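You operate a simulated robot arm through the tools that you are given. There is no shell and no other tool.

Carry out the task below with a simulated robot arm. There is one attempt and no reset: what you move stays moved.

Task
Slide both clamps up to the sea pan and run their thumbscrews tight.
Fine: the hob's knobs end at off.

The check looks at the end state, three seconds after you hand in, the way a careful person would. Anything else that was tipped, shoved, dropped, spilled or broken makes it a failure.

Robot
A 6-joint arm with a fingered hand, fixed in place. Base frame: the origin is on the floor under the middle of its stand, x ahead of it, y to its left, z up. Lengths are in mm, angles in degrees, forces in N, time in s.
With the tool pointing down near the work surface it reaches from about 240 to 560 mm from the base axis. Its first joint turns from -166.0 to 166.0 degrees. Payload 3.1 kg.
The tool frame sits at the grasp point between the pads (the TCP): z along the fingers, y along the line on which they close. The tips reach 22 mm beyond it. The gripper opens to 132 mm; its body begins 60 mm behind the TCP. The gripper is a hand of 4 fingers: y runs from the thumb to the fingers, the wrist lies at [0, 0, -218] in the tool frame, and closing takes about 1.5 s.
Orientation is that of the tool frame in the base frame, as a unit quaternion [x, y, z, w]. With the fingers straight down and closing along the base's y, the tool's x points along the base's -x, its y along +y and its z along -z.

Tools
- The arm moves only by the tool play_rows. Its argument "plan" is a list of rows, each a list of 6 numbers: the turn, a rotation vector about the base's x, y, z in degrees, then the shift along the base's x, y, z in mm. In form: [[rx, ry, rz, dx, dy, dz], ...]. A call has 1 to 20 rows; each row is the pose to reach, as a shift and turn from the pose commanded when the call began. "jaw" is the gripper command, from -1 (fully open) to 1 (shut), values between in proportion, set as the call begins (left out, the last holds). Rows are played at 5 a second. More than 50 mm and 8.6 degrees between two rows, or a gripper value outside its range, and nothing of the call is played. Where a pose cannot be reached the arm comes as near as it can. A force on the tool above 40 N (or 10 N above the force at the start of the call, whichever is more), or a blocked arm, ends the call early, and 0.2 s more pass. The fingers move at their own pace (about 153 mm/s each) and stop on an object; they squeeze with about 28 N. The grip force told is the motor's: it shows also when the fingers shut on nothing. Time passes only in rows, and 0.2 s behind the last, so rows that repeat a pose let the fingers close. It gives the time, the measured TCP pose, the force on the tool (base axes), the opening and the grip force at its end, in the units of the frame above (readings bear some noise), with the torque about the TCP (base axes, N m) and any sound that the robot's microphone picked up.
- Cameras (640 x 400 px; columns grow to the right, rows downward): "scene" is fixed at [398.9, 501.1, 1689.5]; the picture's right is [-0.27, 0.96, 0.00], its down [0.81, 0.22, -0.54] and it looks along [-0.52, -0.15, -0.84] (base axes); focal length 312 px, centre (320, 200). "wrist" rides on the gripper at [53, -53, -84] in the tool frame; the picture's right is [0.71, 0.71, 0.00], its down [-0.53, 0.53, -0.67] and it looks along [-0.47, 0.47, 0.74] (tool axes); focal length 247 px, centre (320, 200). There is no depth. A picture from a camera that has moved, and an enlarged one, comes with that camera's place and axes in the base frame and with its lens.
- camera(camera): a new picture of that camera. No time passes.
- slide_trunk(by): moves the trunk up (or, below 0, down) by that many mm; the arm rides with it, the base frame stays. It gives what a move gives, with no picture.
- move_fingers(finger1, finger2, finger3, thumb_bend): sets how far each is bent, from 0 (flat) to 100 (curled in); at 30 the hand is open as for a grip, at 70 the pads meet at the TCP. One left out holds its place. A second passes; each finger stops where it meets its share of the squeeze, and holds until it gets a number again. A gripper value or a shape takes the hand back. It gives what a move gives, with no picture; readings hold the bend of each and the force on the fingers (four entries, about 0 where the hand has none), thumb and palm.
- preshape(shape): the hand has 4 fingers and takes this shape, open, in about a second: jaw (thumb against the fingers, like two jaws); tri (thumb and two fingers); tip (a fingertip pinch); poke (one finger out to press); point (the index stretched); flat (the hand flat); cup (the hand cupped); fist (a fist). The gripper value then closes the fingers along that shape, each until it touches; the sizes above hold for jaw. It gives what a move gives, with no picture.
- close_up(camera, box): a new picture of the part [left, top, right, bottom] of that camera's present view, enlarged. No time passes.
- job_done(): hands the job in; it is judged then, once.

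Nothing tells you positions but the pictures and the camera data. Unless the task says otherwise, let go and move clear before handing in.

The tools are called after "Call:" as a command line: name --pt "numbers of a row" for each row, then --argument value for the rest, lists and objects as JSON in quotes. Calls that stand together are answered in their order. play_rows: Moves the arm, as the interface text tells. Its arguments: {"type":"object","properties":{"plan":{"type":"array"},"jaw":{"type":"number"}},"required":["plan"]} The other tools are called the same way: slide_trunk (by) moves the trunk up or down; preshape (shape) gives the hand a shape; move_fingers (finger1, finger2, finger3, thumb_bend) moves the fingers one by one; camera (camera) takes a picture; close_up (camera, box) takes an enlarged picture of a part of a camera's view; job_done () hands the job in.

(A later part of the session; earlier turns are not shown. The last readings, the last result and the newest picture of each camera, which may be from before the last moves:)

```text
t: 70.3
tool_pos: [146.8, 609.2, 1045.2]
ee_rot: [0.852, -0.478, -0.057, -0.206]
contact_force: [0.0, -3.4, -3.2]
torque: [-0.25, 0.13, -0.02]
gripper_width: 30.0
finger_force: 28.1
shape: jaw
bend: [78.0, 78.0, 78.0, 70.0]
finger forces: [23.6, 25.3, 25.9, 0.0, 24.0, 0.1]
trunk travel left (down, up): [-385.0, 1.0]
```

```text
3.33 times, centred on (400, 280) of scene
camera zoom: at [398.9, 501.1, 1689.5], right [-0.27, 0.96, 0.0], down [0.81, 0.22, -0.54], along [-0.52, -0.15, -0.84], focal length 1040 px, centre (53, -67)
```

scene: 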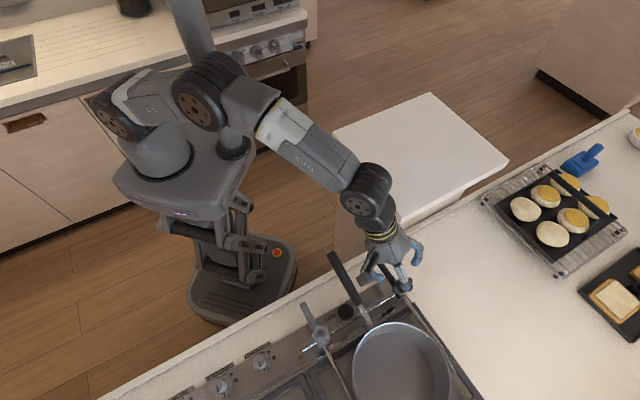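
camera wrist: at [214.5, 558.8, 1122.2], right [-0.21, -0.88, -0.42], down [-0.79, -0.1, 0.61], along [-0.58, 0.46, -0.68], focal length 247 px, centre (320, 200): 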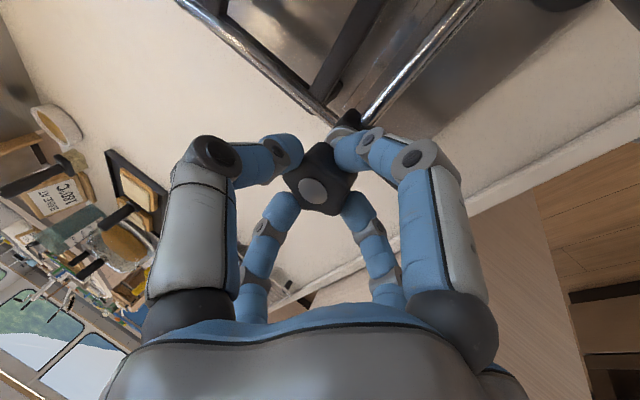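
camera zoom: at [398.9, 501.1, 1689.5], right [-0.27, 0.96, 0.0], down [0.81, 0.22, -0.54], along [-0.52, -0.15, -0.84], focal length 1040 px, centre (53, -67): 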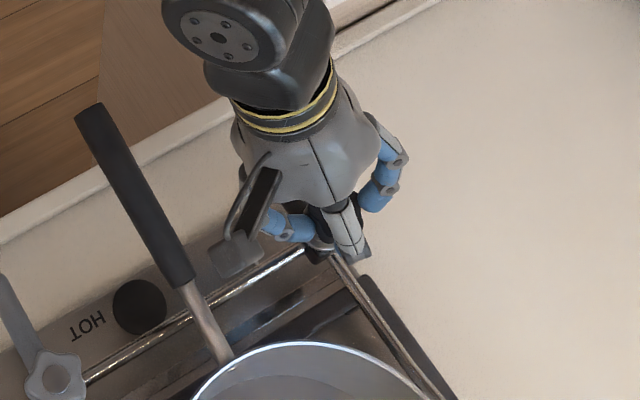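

A firm four-point grip with small forces. I'll slide the black clamp toward the pan in small steps, watching the gap from the scene camera.

Call:
close_up --camera "scene" --box '[410, 300, 490, 400]'

Call:
play_rows --pt "0 0 0 1.2 -1.2 0" --pt "0 0 0 2.4 -2.4 0" --pt "0 0 0 3.5 -3.5 0" --pt "0 0 0 3.5 -3.5 0"

Call:
close_up --camera "scene" --box '[410, 300, 490, 400]'

```text
4.00 times, centred on (450, 350) of scene
camera zoom: at [398.9, 501.1, 1689.5], right [-0.27, 0.96, 0.0], down [0.81, 0.22, -0.54], along [-0.52, -0.15, -0.84], focal length 1248 px, centre (-200, -400)
```

zoom: 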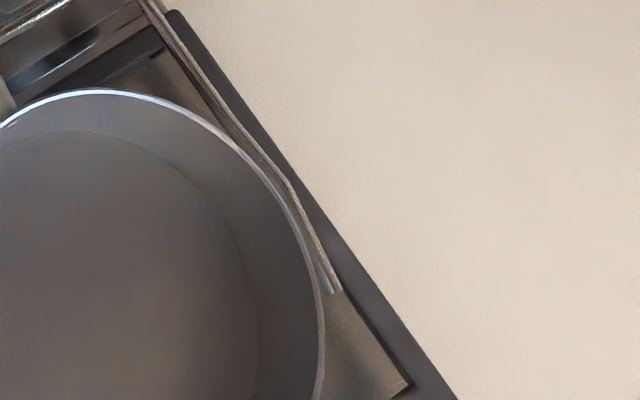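

```text
t: 71.3
tool_pos: [151.2, 607.8, 1045.5]
ee_rot: [0.852, -0.477, -0.057, -0.207]
contact_force: [-3.1, -1.3, -5.5]
torque: [-0.18, 0.13, -0.02]
gripper_width: 30.2
finger_force: 28.1
shape: jaw
bend: [78.0, 78.0, 78.0, 70.0]
finger forces: [22.4, 25.8, 26.2, 0.1, 23.4, 0.0]
trunk travel left (down, up): [-385.0, 1.0]
```

```text
4.00 times, centred on (450, 350) of scene
camera zoom: at [398.9, 501.1, 1689.5], right [-0.27, 0.96, 0.0], down [0.81, 0.22, -0.54], along [-0.52, -0.15, -0.84], focal length 1248 px, centre (-200, -400)
```

zoom: 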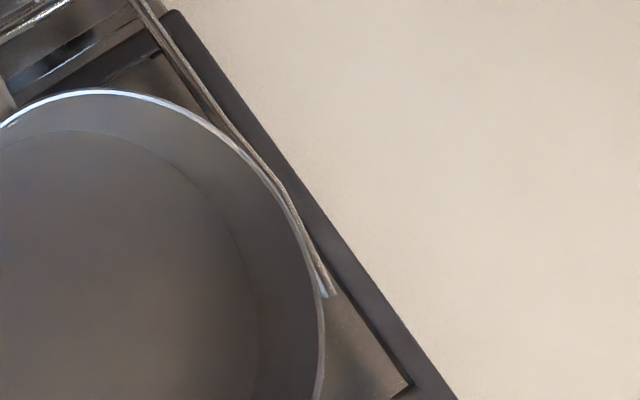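

It slides easily (about 1 N). Continuing in smaller steps.

Call:
play_rows --pt "0 0 0 0.7 -0.7 0" --pt "0 0 0 1.4 -1.4 0" --pt "0 0 0 2.1 -2.1 0" --pt "0 0 0 2.1 -2.1 0"

Call:
close_up --camera "scene" --box '[410, 300, 490, 400]'

```text
t: 72.3
tool_pos: [152.3, 604.7, 1045.9]
ee_rot: [0.852, -0.477, -0.058, -0.207]
contact_force: [-0.5, -0.2, -6.1]
torque: [-0.14, 0.11, -0.03]
gripper_width: 30.2
finger_force: 28.3
shape: jaw
bend: [78.0, 78.0, 78.0, 70.0]
finger forces: [22.4, 25.6, 26.1, 0.0, 23.4, 0.0]
trunk travel left (down, up): [-385.0, 1.0]
```

```text
4.00 times, centred on (450, 350) of scene
camera zoom: at [398.9, 501.1, 1689.5], right [-0.27, 0.96, 0.0], down [0.81, 0.22, -0.54], along [-0.52, -0.15, -0.84], focal length 1248 px, centre (-200, -400)
```

zoom: 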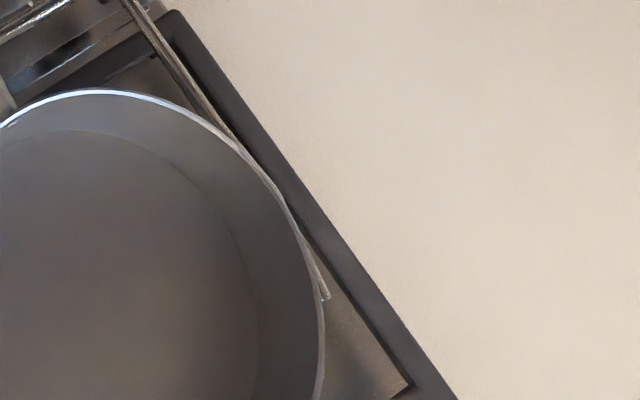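

Call:
play_rows --pt "0 0 0 0.7 -0.7 0" --pt "0 0 0 1.4 -1.4 0" --pt "0 0 0 1.4 -1.4 0"

Call:
close_up --camera "scene" --box '[410, 300, 490, 400]'

```text
t: 73.1
tool_pos: [155.5, 603.4, 1045.7]
ee_rot: [0.853, -0.477, -0.057, -0.206]
contact_force: [-1.2, 0.4, -4.2]
torque: [-0.15, 0.1, -0.08]
gripper_width: 30.1
finger_force: 27.7
shape: jaw
bend: [78.0, 78.0, 78.0, 70.0]
finger forces: [22.7, 25.5, 26.3, 0.0, 23.5, 0.0]
trunk travel left (down, up): [-385.0, 1.0]
```

```text
4.00 times, centred on (450, 350) of scene
camera zoom: at [398.9, 501.1, 1689.5], right [-0.27, 0.96, 0.0], down [0.81, 0.22, -0.54], along [-0.52, -0.15, -0.84], focal length 1248 px, centre (-200, -400)
```

zoom: 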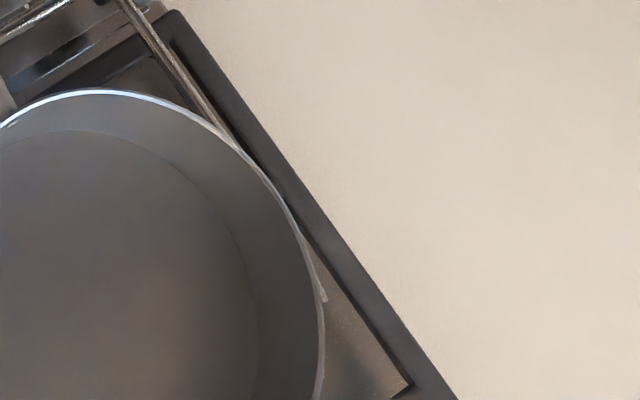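

Call:
play_rows --pt "0 0 0 0.7 -0.7 0" --pt "0 0 0 1.4 -1.4 0" --pt "0 0 0 1.4 -1.4 0"

Call:
close_up --camera "scene" --box '[410, 300, 490, 400]'

```text
t: 73.9
tool_pos: [156.2, 601.6, 1045.7]
ee_rot: [0.852, -0.477, -0.057, -0.206]
contact_force: [-1.9, -0.2, -5.2]
torque: [-0.16, 0.08, -0.02]
gripper_width: 30.1
finger_force: 28.1
shape: jaw
bend: [78.0, 78.0, 78.0, 70.0]
finger forces: [22.6, 25.6, 26.2, 0.1, 23.5, 0.0]
trunk travel left (down, up): [-385.0, 1.0]
```

```text
4.00 times, centred on (450, 350) of scene
camera zoom: at [398.9, 501.1, 1689.5], right [-0.27, 0.96, 0.0], down [0.81, 0.22, -0.54], along [-0.52, -0.15, -0.84], focal length 1248 px, centre (-200, -400)
```

zoom: 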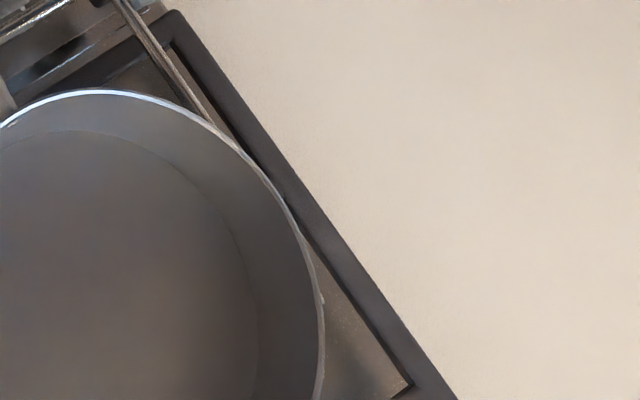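

Call:
play_rows --pt "0 0 0 0.5 -0.5 0" --pt "0 0 0 1 -1 0" --pt "0 0 0 1 -1 0"

Call:
play_rows --pt "0 0 0 0.5 -0.5 0" --pt "0 0 0 1 -1 0" --pt "0 0 0 1 -1 0"

Call:
close_up --camera "scene" --box '[410, 300, 490, 400]'

```text
t: 74.7
tool_pos: [156.6, 601.1, 1045.5]
ee_rot: [0.853, -0.477, -0.057, -0.205]
contact_force: [-1.1, -0.2, -6.3]
torque: [-0.13, 0.11, -0.04]
gripper_width: 30.1
finger_force: 28.3
shape: jaw
bend: [78.0, 78.0, 78.0, 70.0]
finger forces: [22.4, 25.7, 26.1, 0.0, 23.4, 0.1]
trunk travel left (down, up): [-385.0, 1.0]
```

```text
t: 75.5
tool_pos: [156.7, 599.4, 1045.4]
ee_rot: [0.853, -0.477, -0.057, -0.206]
contact_force: [-0.9, -0.5, -6.9]
torque: [-0.19, 0.1, 0.0]
gripper_width: 30.1
finger_force: 27.8
shape: jaw
bend: [78.0, 78.0, 78.0, 70.0]
finger forces: [22.4, 25.8, 26.1, 0.1, 23.4, 0.1]
trunk travel left (down, up): [-385.0, 1.0]
```

```text
4.00 times, centred on (450, 350) of scene
camera zoom: at [398.9, 501.1, 1689.5], right [-0.27, 0.96, 0.0], down [0.81, 0.22, -0.54], along [-0.52, -0.15, -0.84], focal length 1248 px, centre (-200, -400)
```

zoom: 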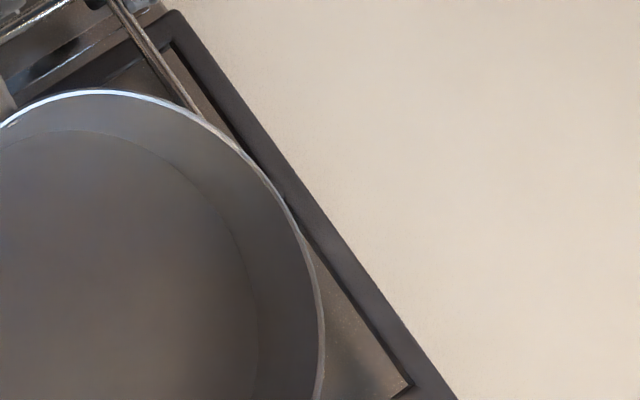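

Still free after about 15 mm. Continuing in 1 mm steps and checking force each time.

Call:
play_rows --pt "0 0 0 0.4 -0.4 0" --pt "0 0 0 0.7 -0.7 0" --pt "0 0 0 0.7 -0.7 0"

Call:
play_rows --pt "0 0 0 0.4 -0.4 0" --pt "0 0 0 0.7 -0.7 0" --pt "0 0 0 0.7 -0.7 0"

Call:
close_up --camera "scene" --box '[410, 300, 490, 400]'

```text
t: 76.3
tool_pos: [158.4, 599.3, 1046.0]
ee_rot: [0.852, -0.478, -0.057, -0.206]
contact_force: [-0.5, 0.0, -7.4]
torque: [-0.16, 0.13, -0.05]
gripper_width: 30.0
finger_force: 28.2
shape: jaw
bend: [78.0, 78.0, 78.0, 70.0]
finger forces: [22.2, 25.8, 26.1, 0.1, 23.5, 0.1]
trunk travel left (down, up): [-385.0, 1.0]
```

```text
t: 77.1
tool_pos: [159.6, 597.8, 1045.7]
ee_rot: [0.852, -0.478, -0.057, -0.206]
contact_force: [-0.5, 0.4, -6.6]
torque: [-0.12, 0.13, -0.04]
gripper_width: 30.0
finger_force: 28.1
shape: jaw
bend: [78.0, 78.0, 78.0, 70.0]
finger forces: [22.2, 25.6, 26.3, 0.1, 23.5, 0.0]
trunk travel left (down, up): [-385.0, 1.0]
```

```text
4.00 times, centred on (450, 350) of scene
camera zoom: at [398.9, 501.1, 1689.5], right [-0.27, 0.96, 0.0], down [0.81, 0.22, -0.54], along [-0.52, -0.15, -0.84], focal length 1248 px, centre (-200, -400)
```

zoom: 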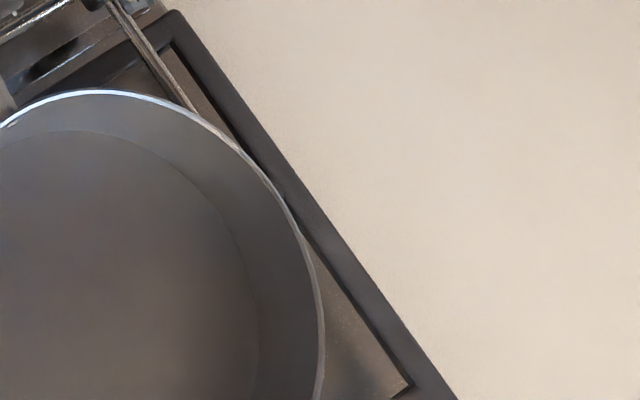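

Call:
play_rows --pt "0 0 0 0.4 -0.4 0" --pt "0 0 0 0.7 -0.7 0" --pt "0 0 0 0.7 -0.7 0"

Call:
play_rows --pt "0 0 0 0.4 -0.4 0" --pt "0 0 0 0.7 -0.7 0" --pt "0 0 0 0.7 -0.7 0"

Call:
close_up --camera "scene" --box '[330, 250, 480, 400]'

Call:
camera --camera "wrist"

```text
t: 77.9
tool_pos: [160.0, 596.8, 1046.0]
ee_rot: [0.852, -0.477, -0.057, -0.206]
contact_force: [-4.2, 4.2, -4.7]
torque: [-0.11, 0.19, 0.0]
gripper_width: 29.7
finger_force: 28.4
shape: jaw
bend: [78.0, 78.0, 77.0, 70.0]
finger forces: [22.1, 25.4, 27.6, 0.0, 22.9, 0.0]
trunk travel left (down, up): [-385.0, 1.0]
```

```text
t: 78.7
tool_pos: [159.1, 597.0, 1045.7]
ee_rot: [0.853, -0.476, -0.057, -0.207]
contact_force: [-7.5, 6.0, -3.6]
torque: [-0.04, 0.23, 0.01]
gripper_width: 29.8
finger_force: 28.1
shape: jaw
bend: [78.0, 78.0, 77.0, 70.0]
finger forces: [22.1, 24.9, 29.0, 0.0, 22.3, 0.0]
trunk travel left (down, up): [-385.0, 1.0]
```

```text
2.67 times, centred on (405, 325) of scene
camera zoom: at [398.9, 501.1, 1689.5], right [-0.27, 0.96, 0.0], down [0.81, 0.22, -0.54], along [-0.52, -0.15, -0.84], focal length 832 px, centre (93, -133)
```

zoom: 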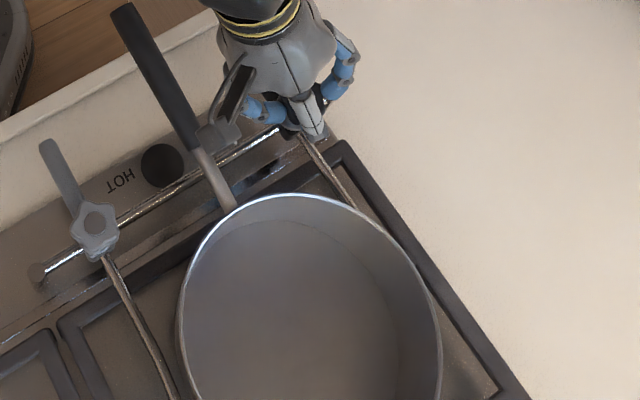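

```text
taken
camera wrist: at [226.2, 546.9, 1122.3], right [-0.21, -0.88, -0.42], down [-0.79, -0.1, 0.6], along [-0.58, 0.46, -0.68], focal length 247 px, centre (320, 200)
```

wrist: 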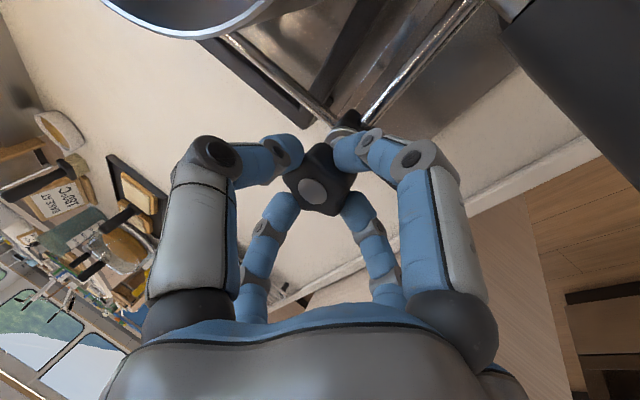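

Force along the rail rose to 6 and then 9.5 N without further motion: the pan is now snug between both rods. I'll ease off a touch, then start spinning clockwise about the tilted tool axis.

Call:
play_rows --pt "0 0 0 -0.4 0.4 0" --pt "0.79 3.287 -7.25 -0.4 0.4 0" --pt "1.58 6.574 -14.5 -0.4 0.4 0" --pt "2.37 9.861 -21.75 -0.4 0.4 0" --pt "3.16 13.148 -29.0 -0.4 0.4 0" --pt "3.16 13.148 -29.0 -0.4 0.4 0"

Call:
close_up --camera "wrist" --box '[220, 60, 430, 300]'

```text
t: 80.1
tool_pos: [158.9, 594.8, 1048.3]
ee_rot: [-0.688, 0.693, 0.113, 0.182]
contact_force: [-4.7, -5.6, 2.2]
torque: [-0.43, -0.3, 0.01]
gripper_width: 29.1
finger_force: 28.0
shape: jaw
bend: [78.0, 77.0, 78.0, 69.0]
finger forces: [33.5, 20.7, 33.6, 0.0, 20.4, 0.0]
trunk travel left (down, up): [-385.0, 1.0]
```

```text
1.67 times, centred on (325, 180) of wrist
camera zoom: at [206.9, 511.6, 1106.5], right [-0.7, -0.62, -0.36], down [-0.6, 0.22, 0.77], along [-0.4, 0.75, -0.53], focal length 412 px, centre (312, 233)
```

zoom: 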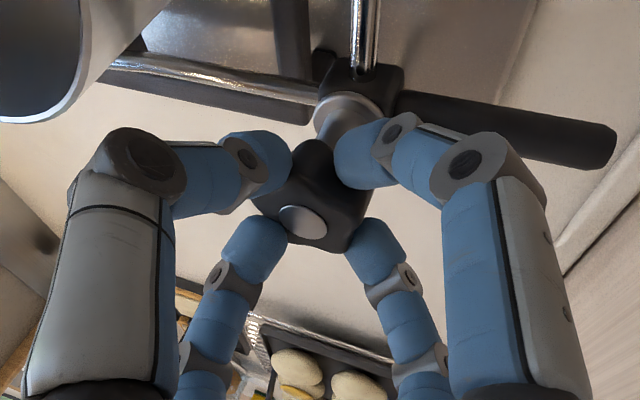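

The star follows the hand with moderate forces. Continuing the spin.

Call:
play_rows --pt "0.79 3.287 -7.25 0 0.3 0" --pt "1.58 6.574 -14.5 0 0.6 0" --pt "2.37 9.861 -21.75 0 0.6 0" --pt "3.16 13.148 -29.0 0 0.6 0" --pt "3.95 16.435 -36.25 0 0.6 0" --pt "4.74 19.722 -43.5 0 0.6 0" --pt "5.53 23.009 -50.75 0 0.6 0" --pt "5.53 23.009 -50.75 0 0.6 0"

Call:
close_up --camera "wrist" --box '[220, 60, 430, 300]'

Call:
close_up --camera "scene" --box '[330, 250, 480, 400]'

```text
t: 81.9
tool_pos: [156.7, 593.6, 1050.2]
ee_rot: [-0.281, 0.934, 0.189, 0.109]
contact_force: [-15.8, -14.5, 9.6]
torque: [-0.01, -0.15, 0.14]
gripper_width: 29.7
finger_force: 28.3
shape: jaw
bend: [77.0, 77.0, 78.0, 65.0]
finger forces: [22.4, 35.3, 36.5, 0.1, 35.3, 0.1]
trunk travel left (down, up): [-385.0, 1.0]
```

```text
1.67 times, centred on (325, 180) of wrist
camera zoom: at [137.9, 493.5, 1093.7], right [-0.98, 0.2, -0.01], down [0.07, 0.38, 0.92], along [0.19, 0.9, -0.39], focal length 412 px, centre (312, 233)
```

zoom: 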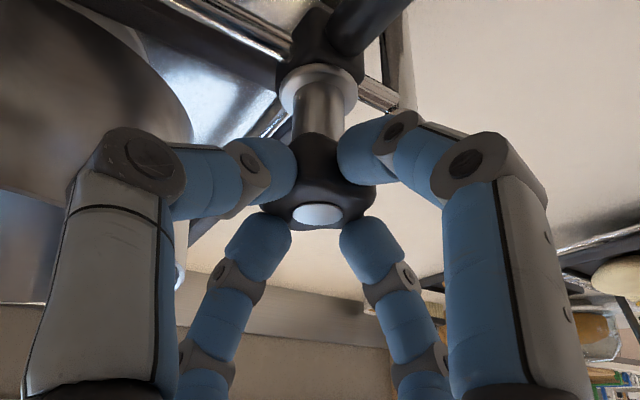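

```text
2.67 times, centred on (405, 325) of scene
camera zoom: at [398.9, 501.1, 1689.5], right [-0.27, 0.96, 0.0], down [0.81, 0.22, -0.54], along [-0.52, -0.15, -0.84], focal length 832 px, centre (93, -133)
```

zoom: 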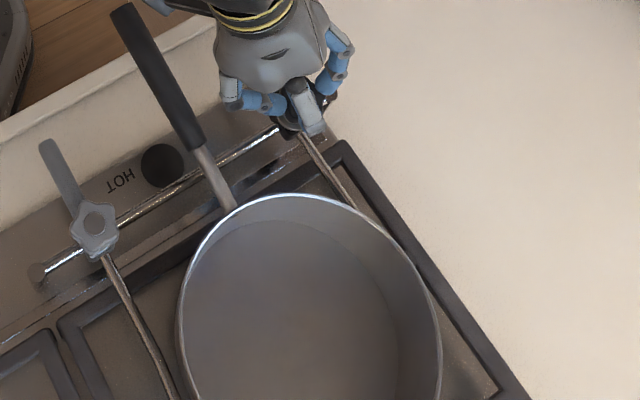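

About 88° turned, but side force has built up to ~20 N as the tilted digits walk on the star. I'll open, let the arm settle, and regrip here for the next stroke.

Call:
play_rows --pt "0 0 0 0 0 0" --pt "0 0 0 0 0 0" --pt "0 0 0 0 0 0" --pt "0 0 0 0 0 0" --jaw 0.1

Call:
camera --camera "wrist"

Call:
close_up --camera "scene" --box '[330, 250, 480, 400]'

```text
t: 82.9
tool_pos: [162.3, 597.7, 1047.3]
ee_rot: [-0.282, 0.935, 0.187, 0.107]
contact_force: [-0.3, -0.7, 0.3]
torque: [-0.02, 0.01, 0.0]
gripper_width: 59.0
finger_force: 0.2
shape: jaw
bend: [39.0, 39.0, 39.0, 70.0]
finger forces: [0.1, 0.1, 0.0, 0.0, 0.0, 0.0]
trunk travel left (down, up): [-385.0, 1.0]
```

```text
taken
camera wrist: at [141.9, 496.7, 1090.8], right [-0.98, 0.2, -0.01], down [0.07, 0.39, 0.92], along [0.19, 0.9, -0.39], focal length 247 px, centre (320, 200)
```

wrist: 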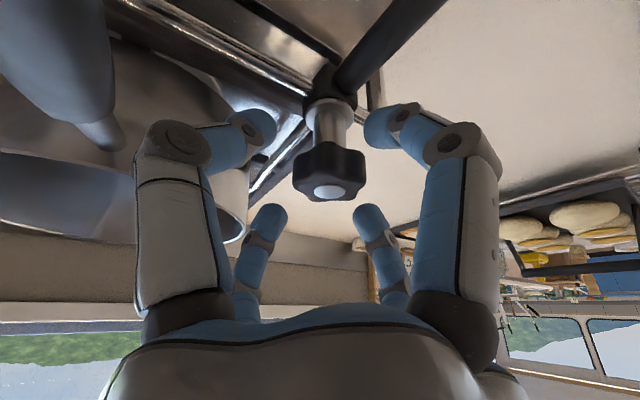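

```text
2.67 times, centred on (405, 325) of scene
camera zoom: at [398.9, 501.1, 1689.5], right [-0.27, 0.96, 0.0], down [0.81, 0.22, -0.54], along [-0.52, -0.15, -0.84], focal length 832 px, centre (93, -133)
```

zoom: 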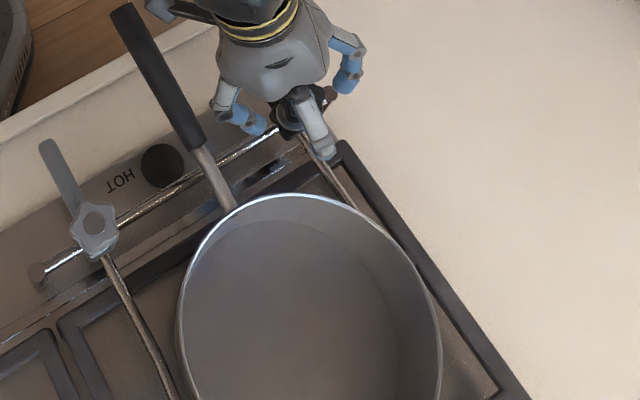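

The star is about 4 mm to one side of the tool axis now. I'll recentre and close again at this angle.

Call:
play_rows --pt "0 0 0 -2 0.4 -0.5" --pt "0 0 0 -4 0.8 -1" --pt "0 0 0 -4 0.8 -1"

Call:
play_rows --pt "0 0 0 0 0 0" --pt "0 0 0 0 0 0" --pt "0 0 0 0 0 0" --pt "0 0 0 0 0 0" --pt "0 0 0 0 0 0" --jaw 0.6

Call:
close_up --camera "wrist" --box '[220, 60, 430, 300]'

```text
t: 83.7
tool_pos: [155.4, 597.8, 1045.2]
ee_rot: [-0.282, 0.935, 0.187, 0.106]
contact_force: [-0.7, 0.5, -0.6]
torque: [-0.01, 0.0, 0.02]
gripper_width: 58.8
finger_force: 0.0
shape: jaw
bend: [39.0, 39.0, 39.0, 70.0]
finger forces: [0.0, 0.1, 0.0, 0.1, 0.0, 0.0]
trunk travel left (down, up): [-385.0, 1.0]
```

```text
t: 84.9
tool_pos: [156.1, 597.5, 1044.8]
ee_rot: [-0.284, 0.934, 0.187, 0.107]
contact_force: [-0.6, -1.1, -4.1]
torque: [-0.3, 0.06, 0.04]
gripper_width: 31.4
finger_force: 28.7
shape: jaw
bend: [78.0, 77.0, 77.0, 70.0]
finger forces: [24.5, 24.5, 25.2, 0.1, 26.7, 0.0]
trunk travel left (down, up): [-385.0, 1.0]
```

```text
1.67 times, centred on (325, 180) of wrist
camera zoom: at [137.0, 497.3, 1089.4], right [-0.98, 0.2, -0.01], down [0.07, 0.39, 0.92], along [0.19, 0.9, -0.39], focal length 412 px, centre (312, 233)
```

zoom: 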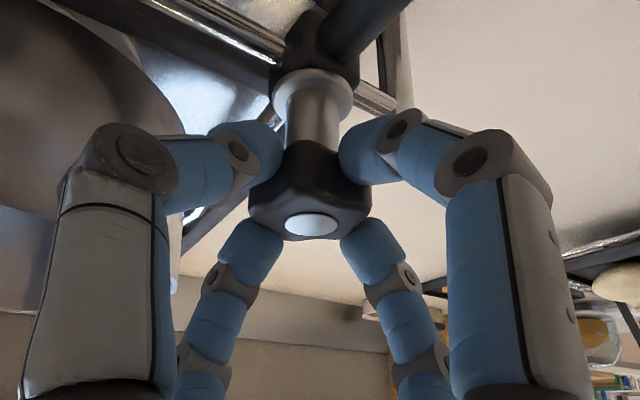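

Regripped with low forces. Next stroke: about 56° more clockwise.

Call:
play_rows --pt "0.79 3.287 -7.25 0 0 0" --pt "1.58 6.574 -14.5 0 0 0" --pt "2.37 9.861 -21.75 0 0 0" --pt "3.16 13.148 -29.0 0 0 0" --pt "3.95 16.435 -36.25 0 0 0" --pt "4.74 19.722 -43.5 0 0 0" --pt "5.53 23.009 -50.75 0 0 0" --pt "5.53 23.009 -50.75 0 0 0"

Call:
close_up --camera "wrist" --box '[220, 60, 430, 300]'

Call:
close_up --camera "scene" --box '[330, 250, 480, 400]'

```text
t: 86.7
tool_pos: [157.0, 598.2, 1046.3]
ee_rot: [0.19, 0.957, 0.219, 0.007]
contact_force: [0.0, 0.6, 8.2]
torque: [-0.14, -0.62, -0.01]
gripper_width: 31.4
finger_force: 27.4
shape: jaw
bend: [53.0, 79.0, 81.0, 69.0]
finger forces: [22.2, 35.8, 32.4, 0.0, 25.9, 0.0]
trunk travel left (down, up): [-385.0, 1.0]
```

```text
1.67 times, centred on (325, 180) of wrist
camera zoom: at [81.5, 538.8, 1103.9], right [-0.4, 0.85, 0.35], down [0.61, -0.03, 0.79], along [0.68, 0.53, -0.51], focal length 412 px, centre (312, 233)
```

zoom: 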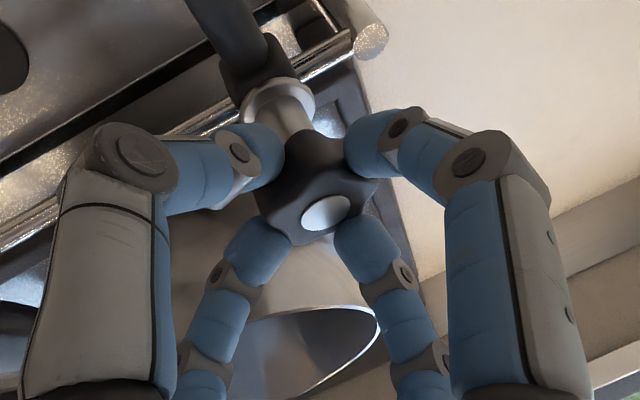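

```text
2.67 times, centred on (405, 325) of scene
camera zoom: at [398.9, 501.1, 1689.5], right [-0.27, 0.96, 0.0], down [0.81, 0.22, -0.54], along [-0.52, -0.15, -0.84], focal length 832 px, centre (93, -133)
```

zoom: 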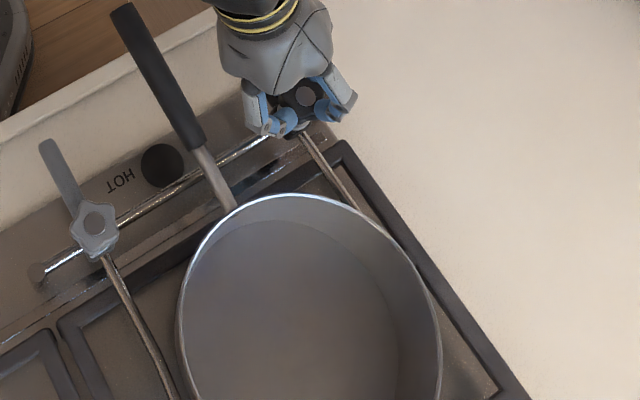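

144° turned in total; one digit lost its even bite. Opening and regripping here.

Call:
play_rows --pt "0 0 0 0 0 0" --pt "0 0 0 0 0 0" --pt "0 0 0 0 0 0" --pt "0 0 0 0 0 0" --jaw 0.1

Call:
camera --camera "wrist"

```text
t: 87.7
tool_pos: [155.7, 599.3, 1045.5]
ee_rot: [0.19, 0.957, 0.218, 0.007]
contact_force: [0.4, 0.6, -0.3]
torque: [0.03, -0.01, 0.0]
gripper_width: 59.1
finger_force: 0.1
shape: jaw
bend: [39.0, 39.0, 39.0, 70.0]
finger forces: [0.1, 0.0, 0.0, 0.0, 0.0, 0.0]
trunk travel left (down, up): [-385.0, 1.0]
```

```text
taken
camera wrist: at [81.6, 538.9, 1102.7], right [-0.4, 0.85, 0.34], down [0.61, -0.03, 0.79], along [0.68, 0.53, -0.51], focal length 247 px, centre (320, 200)
```

wrist: 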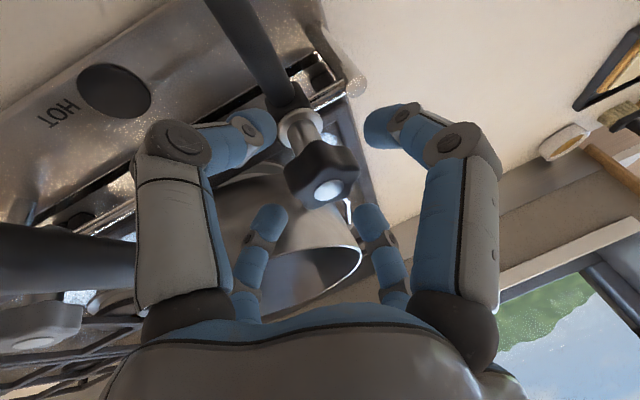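

The star is centred; I'll rotate the open hand another 36° so the digits straddle the tilt direction evenly, then grip and turn again.

Call:
play_rows --pt "0.711 2.958 -6.525 0 0 0" --pt "1.422 5.917 -13.05 0 0 0" --pt "2.133 8.875 -19.575 0 0 0" --pt "2.844 11.833 -26.1 0 0 0" --pt "3.555 14.792 -32.63 0 0 0" --pt "3.555 14.792 -32.63 0 0 0"

Call:
camera --camera "wrist"

```text
t: 89.1
tool_pos: [156.0, 598.0, 1046.2]
ee_rot: [0.477, 0.851, 0.21, -0.06]
contact_force: [-1.0, -0.4, -0.1]
torque: [-0.03, -0.01, -0.01]
gripper_width: 59.1
finger_force: 0.0
shape: jaw
bend: [39.0, 39.0, 39.0, 70.0]
finger forces: [0.0, 0.1, 0.0, 0.1, 0.0, 0.0]
trunk travel left (down, up): [-385.0, 1.0]
```

```text
taken
camera wrist: at [76.7, 581.3, 1121.7], right [0.21, 0.88, 0.43], down [0.66, -0.45, 0.6], along [0.72, 0.15, -0.67], focal length 247 px, centre (320, 200)
```

wrist: 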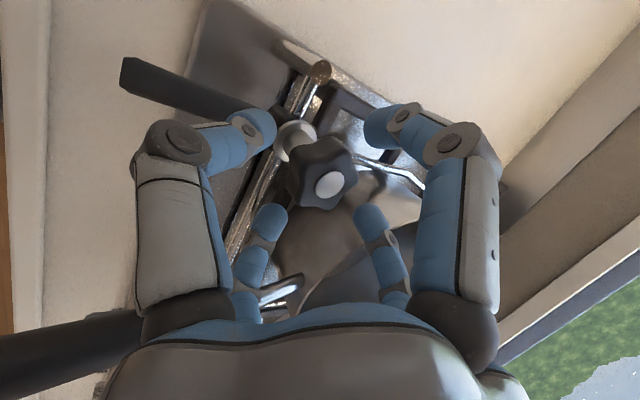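

Well centred. I'll zoom on the rod against the pan, then grip and turn.

Call:
close_up --camera "wrist" --box '[260, 60, 440, 240]'

Call:
play_rows --pt "0 0 0 0 0 0" --pt "0 0 0 0 0 0" --pt "0 0 0 0 0 0" --pt "0 0 0 0 0 0" --pt "0 0 0 0 0 0" --jaw 0.6

Call:
play_rows --pt "0.79 3.287 -7.25 0 0 0" --pt "1.58 6.574 -14.5 0 0 0" --pt "2.37 9.861 -21.75 0 0 0" --pt "3.16 13.148 -29.0 0 0 0" --pt "3.95 16.435 -36.25 0 0 0" --pt "4.74 19.722 -43.5 0 0 0" --pt "4.74 19.722 -43.5 0 0 0"

Call:
close_up --camera "wrist" --box '[220, 60, 430, 300]'

```text
2.22 times, centred on (350, 150) of wrist
camera zoom: at [76.7, 581.3, 1121.7], right [0.21, 0.88, 0.43], down [0.66, -0.45, 0.6], along [0.72, 0.15, -0.67], focal length 549 px, centre (253, 311)
```

zoom: 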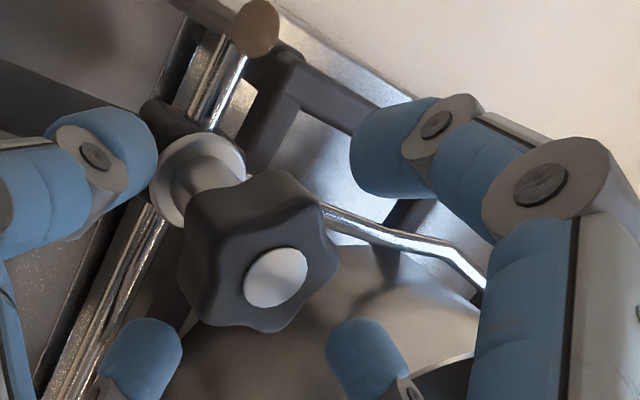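

```text
t: 90.3
tool_pos: [154.9, 596.5, 1045.3]
ee_rot: [0.476, 0.852, 0.21, -0.059]
contact_force: [1.0, -0.7, -1.9]
torque: [-0.27, 0.08, -0.01]
gripper_width: 31.1
finger_force: 27.3
shape: jaw
bend: [77.0, 78.0, 78.0, 70.0]
finger forces: [25.7, 24.0, 22.9, 0.0, 25.6, 0.1]
trunk travel left (down, up): [-385.0, 1.0]
```

```text
t: 91.9
tool_pos: [154.8, 595.7, 1046.6]
ee_rot: [0.782, 0.584, 0.169, -0.139]
contact_force: [-6.1, -4.5, 7.8]
torque: [-0.45, -0.38, 0.07]
gripper_width: 29.6
finger_force: 27.9
shape: jaw
bend: [78.0, 80.0, 78.0, 70.0]
finger forces: [38.0, 24.1, 32.9, 0.0, 21.3, 0.0]
trunk travel left (down, up): [-385.0, 1.0]
```

```text
1.67 times, centred on (325, 180) of wrist
camera zoom: at [111.0, 623.6, 1146.6], right [0.86, 0.41, 0.29], down [0.3, -0.88, 0.37], along [0.41, -0.23, -0.88], focal length 412 px, centre (312, 233)
```

zoom: 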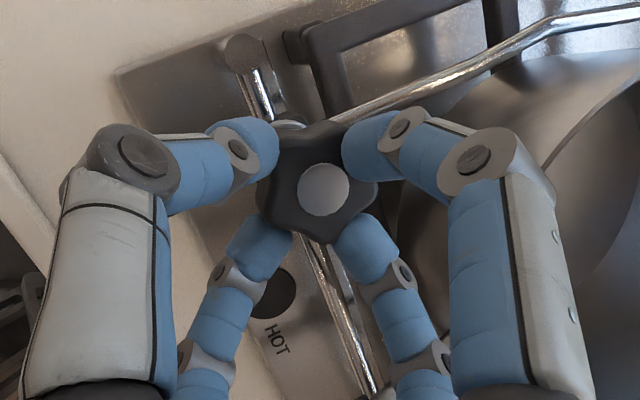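

192° so far. I'll ratchet: open, turn the hand back 48°, then grip and repeat the stroke.

Call:
play_rows --pt "0 0 0 0 0 0" --pt "0 0 0 0 0 0" --pt "0 0 0 0 0 0" --pt "0 0 0 0 0 0" --pt "-0.79 -3.287 7.25 0 0 0" --pt "-1.58 -6.574 14.5 0 0 0" --pt "-2.37 -9.861 21.75 0 0 0" --pt "-3.16 -13.148 29.0 0 0 0" --pt "-3.95 -16.435 36.25 0 0 0" --pt "-4.74 -19.722 43.5 0 0 0" --pt "-4.74 -19.722 43.5 0 0 0" --jaw 0.1

Call:
camera --camera "wrist"

```text
t: 94.3
tool_pos: [156.0, 597.0, 1045.1]
ee_rot: [0.475, 0.852, 0.209, -0.061]
contact_force: [0.3, -0.4, -0.5]
torque: [0.05, -0.02, -0.03]
gripper_width: 59.0
finger_force: 0.2
shape: jaw
bend: [39.0, 39.0, 39.0, 70.0]
finger forces: [0.0, 0.0, 0.0, 0.0, 0.0, 0.0]
trunk travel left (down, up): [-385.0, 1.0]
```

```text
taken
camera wrist: at [76.8, 581.0, 1121.3], right [0.21, 0.88, 0.43], down [0.66, -0.45, 0.61], along [0.72, 0.15, -0.67], focal length 247 px, centre (320, 200)
```

wrist: 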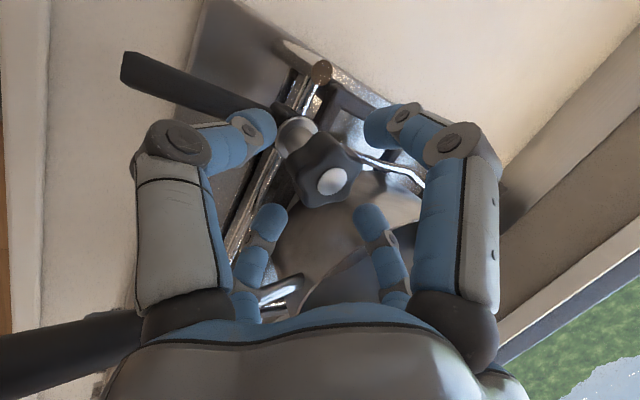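

Recovered to the same starting angle with the star centred and visibly turned. Grip and stroke again.

Call:
play_rows --pt "0 0 0 0 0 0" --pt "0 0 0 0 0 0" --pt "0 0 0 0 0 0" --pt "0 0 0 0 0 0" --pt "0 0 0 0 0 0" --pt "0.79 3.287 -7.25 0 0 0" --pt "1.58 6.574 -14.5 0 0 0" --pt "2.37 9.861 -21.75 0 0 0" --pt "3.16 13.148 -29.0 0 0 0" --pt "3.95 16.435 -36.25 0 0 0" --pt "4.74 19.722 -43.5 0 0 0" --pt "4.74 19.722 -43.5 0 0 0" --jaw 0.6

Call:
close_up --camera "wrist" --box '[220, 60, 430, 300]'

Call:
close_up --camera "scene" --box '[330, 250, 480, 400]'

```text
t: 96.9
tool_pos: [151.9, 592.3, 1045.9]
ee_rot: [0.782, 0.584, 0.166, -0.137]
contact_force: [-17.3, -27.9, -6.0]
torque: [-0.32, -0.36, 0.91]
gripper_width: 29.0
finger_force: 27.8
shape: jaw
bend: [47.0, 78.0, 79.0, 70.0]
finger forces: [43.1, 22.7, 21.2, 0.1, 36.0, 0.0]
trunk travel left (down, up): [-385.0, 1.0]
```

```text
1.67 times, centred on (325, 180) of wrist
camera zoom: at [108.0, 619.4, 1145.0], right [0.86, 0.42, 0.28], down [0.3, -0.88, 0.38], along [0.41, -0.24, -0.88], focal length 412 px, centre (312, 233)
```

zoom: 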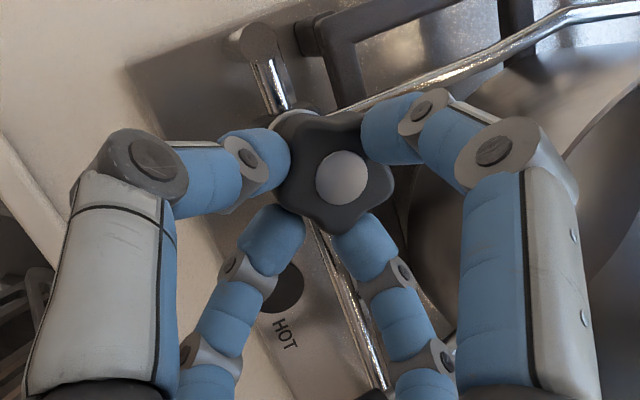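

```text
2.67 times, centred on (405, 325) of scene
camera zoom: at [398.9, 501.1, 1689.5], right [-0.27, 0.96, 0.0], down [0.81, 0.22, -0.54], along [-0.52, -0.15, -0.84], focal length 832 px, centre (93, -133)
```

zoom: 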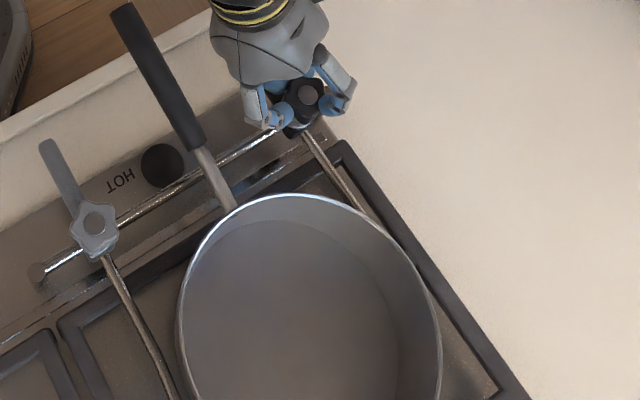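

Torque is up to 0.9 N·m but the tilted grip is being pushed off sideways, so spinning about the tilted axis won't finish it. I'll open and return, then use strokes turning about the vertical axis through the knob, so the grip stays fixed on the star.

Call:
play_rows --pt "0 0 0 0 0 0" --pt "0 0 0 0 0 0" --pt "0 0 0 0 0 0" --pt "0 0 0 0 0 0" --pt "-0.79 -3.287 7.25 0 0 0" --pt "-1.58 -6.574 14.5 0 0 0" --pt "-2.37 -9.861 21.75 0 0 0" --pt "-3.16 -13.148 29.0 0 0 0" --pt "-3.95 -16.435 36.25 0 0 0" --pt "-4.74 -19.722 43.5 0 0 0" --pt "-4.74 -19.722 43.5 0 0 0" --jaw 0.1

Call:
camera --camera "wrist"

Call:
close_up --camera "scene" --box '[330, 250, 480, 400]'

```text
t: 99.3
tool_pos: [157.4, 598.4, 1045.8]
ee_rot: [0.475, 0.853, 0.21, -0.06]
contact_force: [0.7, -0.2, 0.1]
torque: [0.02, -0.01, 0.02]
gripper_width: 59.0
finger_force: 0.0
shape: jaw
bend: [39.0, 39.0, 39.0, 70.0]
finger forces: [0.0, 0.0, 0.0, 0.1, 0.0, 0.0]
trunk travel left (down, up): [-385.0, 1.0]
```

```text
taken
camera wrist: at [77.1, 581.1, 1121.8], right [0.21, 0.88, 0.43], down [0.66, -0.45, 0.61], along [0.72, 0.15, -0.67], focal length 247 px, centre (320, 200)
```

wrist: 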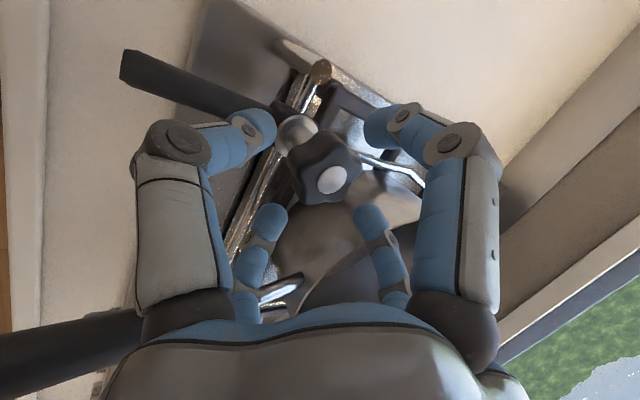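

```text
2.67 times, centred on (405, 325) of scene
camera zoom: at [398.9, 501.1, 1689.5], right [-0.27, 0.96, 0.0], down [0.81, 0.22, -0.54], along [-0.52, -0.15, -0.84], focal length 832 px, centre (93, -133)
```

zoom: 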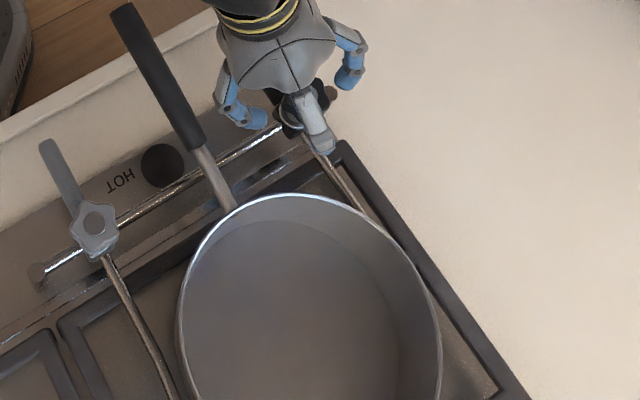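

The clamp may have been dragged away from the pan slightly in that last stroke. Let me compare closely.

Call:
close_up --camera "scene" --box '[410, 300, 490, 400]'

Call:
close_up --camera "wrist" --box '[260, 60, 440, 240]'

```text
4.00 times, centred on (450, 350) of scene
camera zoom: at [398.9, 501.1, 1689.5], right [-0.27, 0.96, 0.0], down [0.81, 0.22, -0.54], along [-0.52, -0.15, -0.84], focal length 1248 px, centre (-200, -400)
```

zoom: 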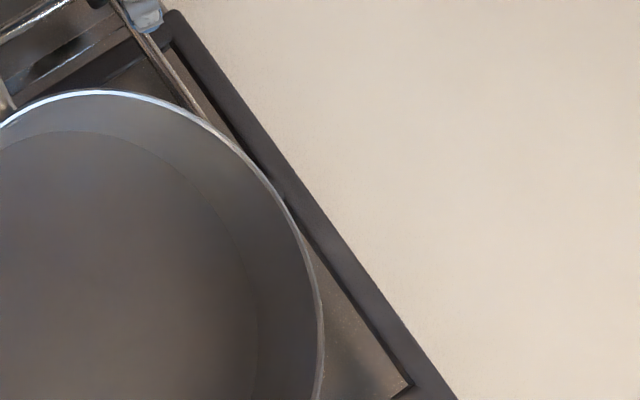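

```text
2.22 times, centred on (350, 150) of wrist
camera zoom: at [77.1, 581.1, 1121.8], right [0.21, 0.88, 0.43], down [0.66, -0.45, 0.61], along [0.72, 0.15, -0.67], focal length 549 px, centre (253, 311)
```

zoom: 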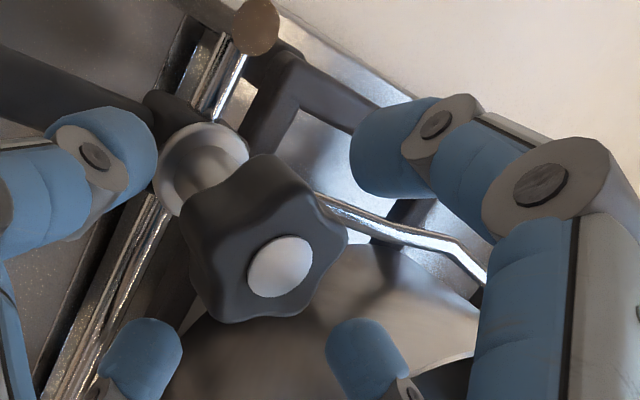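

The black clamp slipped back some 3–5 mm from the pan. I'll loosen it a bit using vertical-axis rotation, slide it back, and retighten the same way. First I'll pre-rotate the open hand -35° about the knob's vertical axis.

Call:
play_rows --pt "0 0 -7 -0.6 0.2 0" --pt "0 0 -14 -1.2 0.4 0" --pt "0 0 -21 -1.7 0.8 0" --pt "0 0 -28 -2.2 1.1 0" --pt "0 0 -35 -2.6 1.6 0" --pt "0 0 -35 -2.6 1.6 0"

Call:
camera --camera "wrist"

```text
t: 100.7
tool_pos: [153.0, 599.4, 1046.4]
ee_rot: [0.711, 0.668, 0.218, 0.007]
contact_force: [-0.6, 0.2, -0.5]
torque: [0.01, 0.0, 0.03]
gripper_width: 59.1
finger_force: 0.1
shape: jaw
bend: [39.0, 39.0, 39.0, 70.0]
finger forces: [0.1, 0.0, 0.0, 0.0, 0.0, 0.0]
trunk travel left (down, up): [-385.0, 1.0]
```

```text
taken
camera wrist: at [79.0, 632.7, 1121.7], right [0.68, 0.6, 0.43], down [0.28, -0.75, 0.6], along [0.68, -0.29, -0.67], focal length 247 px, centre (320, 200)
```

wrist: 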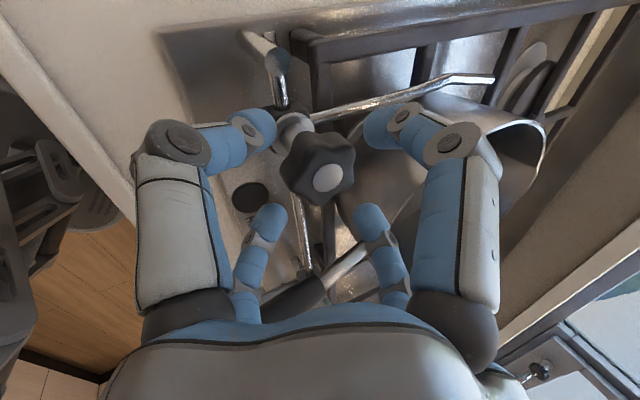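

The star stays centred. This angle shows the black rod beside the pan well; I'll zoom on that gap, then grip and loosen 70° counter-clockwise.

Call:
close_up --camera "wrist" --box '[360, 40, 560, 180]'

Call:
play_rows --pt "0 0 0 0 0 0" --pt "0 0 0 0 0 0" --pt "0 0 0 0 0 0" --pt "0 0 0 0 0 0" --pt "0 0 0 0 0 0" --jaw 0.6

Call:
play_rows --pt "0 0 7 0.44 -0.44 0" --pt "0 0 14 0.93 -0.82 0" --pt "0 0 21 1.46 -1.14 0" --pt "0 0 28 2.02 -1.39 0" --pt "0 0 35 2.61 -1.57 0" --pt "0 0 42 3.22 -1.68 0" --pt "0 0 49 3.84 -1.71 0" --pt "0 0 56 4.46 -1.67 0" --pt "0 0 63 5.07 -1.55 0" --pt "0 0 70 5.66 -1.36 0" --pt "0 0 70 5.66 -1.36 0"

Call:
close_up --camera "wrist" --box '[220, 60, 430, 300]'

```text
2.86 times, centred on (460, 110) of wrist
camera zoom: at [79.0, 632.7, 1121.7], right [0.68, 0.6, 0.43], down [0.28, -0.75, 0.6], along [0.68, -0.29, -0.67], focal length 706 px, centre (-80, 457)
```

zoom: 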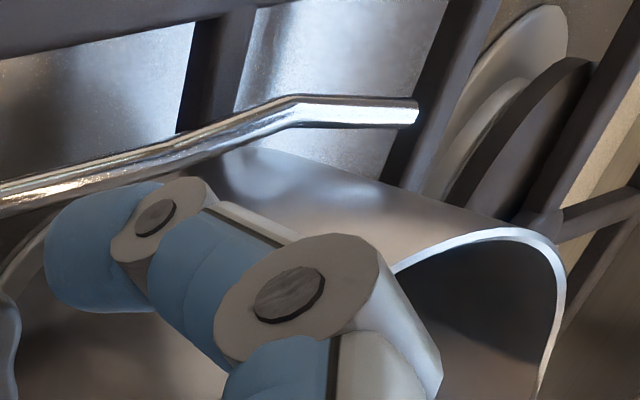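

```text
t: 101.9
tool_pos: [153.6, 599.7, 1045.1]
ee_rot: [0.71, 0.67, 0.218, 0.006]
contact_force: [-2.2, 1.9, 0.4]
torque: [0.11, 0.23, 0.1]
gripper_width: 32.4
finger_force: 27.7
shape: jaw
bend: [78.0, 77.0, 77.0, 70.0]
finger forces: [25.6, 23.9, 23.6, 0.0, 26.9, 0.0]
trunk travel left (down, up): [-385.0, 1.0]
```

```text
t: 104.3
tool_pos: [162.3, 600.5, 1045.3]
ee_rot: [0.198, 0.955, 0.184, -0.12]
contact_force: [13.4, 17.0, 5.2]
torque: [0.07, -0.15, -0.14]
gripper_width: 31.9
finger_force: 28.7
shape: jaw
bend: [78.0, 77.0, 77.0, 70.0]
finger forces: [24.4, 29.1, 30.0, 0.1, 25.1, 0.0]
trunk travel left (down, up): [-385.0, 1.0]
```

```text
1.67 times, centred on (325, 180) of wrist
camera zoom: at [107.6, 540.5, 1121.0], right [-0.33, 0.84, 0.43], down [0.8, 0.01, 0.6], along [0.5, 0.54, -0.67], focal length 412 px, centre (312, 233)
```

zoom: 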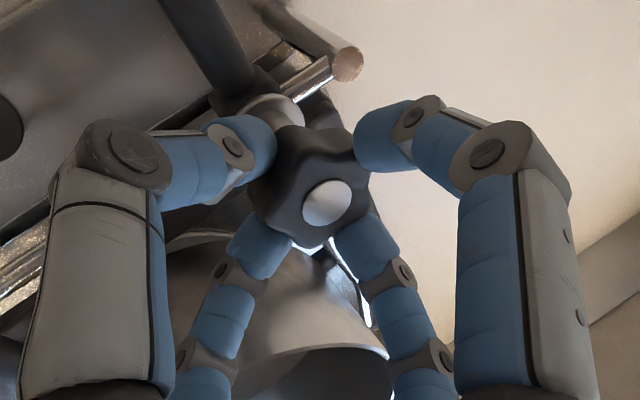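

Loosened 70°. The outward pull shows the star sits about 19 mm beyond the tool point rather than 12. I'll relieve that, then test sliding toward the pan.

Call:
play_rows --pt "0 0 0 1.1 1.4 0" --pt "0 0 0 2.2 2.8 0" --pt "0 0 0 2.2 2.8 0"

Call:
play_rows --pt "0 0 0 0.5 -0.5 0" --pt "0 0 0 1 -1 0" --pt "0 0 0 1 -1 0"

Call:
close_up --camera "scene" --box '[410, 300, 490, 400]'

```text
t: 105.1
tool_pos: [161.7, 600.1, 1044.9]
ee_rot: [0.198, 0.956, 0.181, -0.121]
contact_force: [8.5, 7.6, 7.3]
torque: [-0.06, -0.07, -0.08]
gripper_width: 32.1
finger_force: 28.1
shape: jaw
bend: [78.0, 77.0, 77.0, 70.0]
finger forces: [25.7, 27.3, 29.0, 0.1, 27.1, 0.0]
trunk travel left (down, up): [-385.0, 1.0]
```

```text
t: 105.9
tool_pos: [162.8, 600.2, 1044.5]
ee_rot: [0.198, 0.956, 0.181, -0.12]
contact_force: [6.9, 8.0, 5.0]
torque: [-0.07, 0.0, -0.11]
gripper_width: 32.1
finger_force: 28.0
shape: jaw
bend: [78.0, 77.0, 77.0, 70.0]
finger forces: [25.9, 27.2, 28.9, 0.0, 27.1, 0.0]
trunk travel left (down, up): [-385.0, 1.0]
```

```text
4.00 times, centred on (450, 350) of scene
camera zoom: at [398.9, 501.1, 1689.5], right [-0.27, 0.96, 0.0], down [0.81, 0.22, -0.54], along [-0.52, -0.15, -0.84], focal length 1248 px, centre (-200, -400)
```

zoom: 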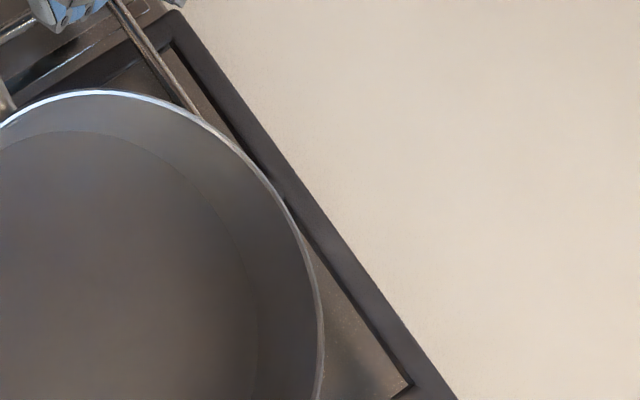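

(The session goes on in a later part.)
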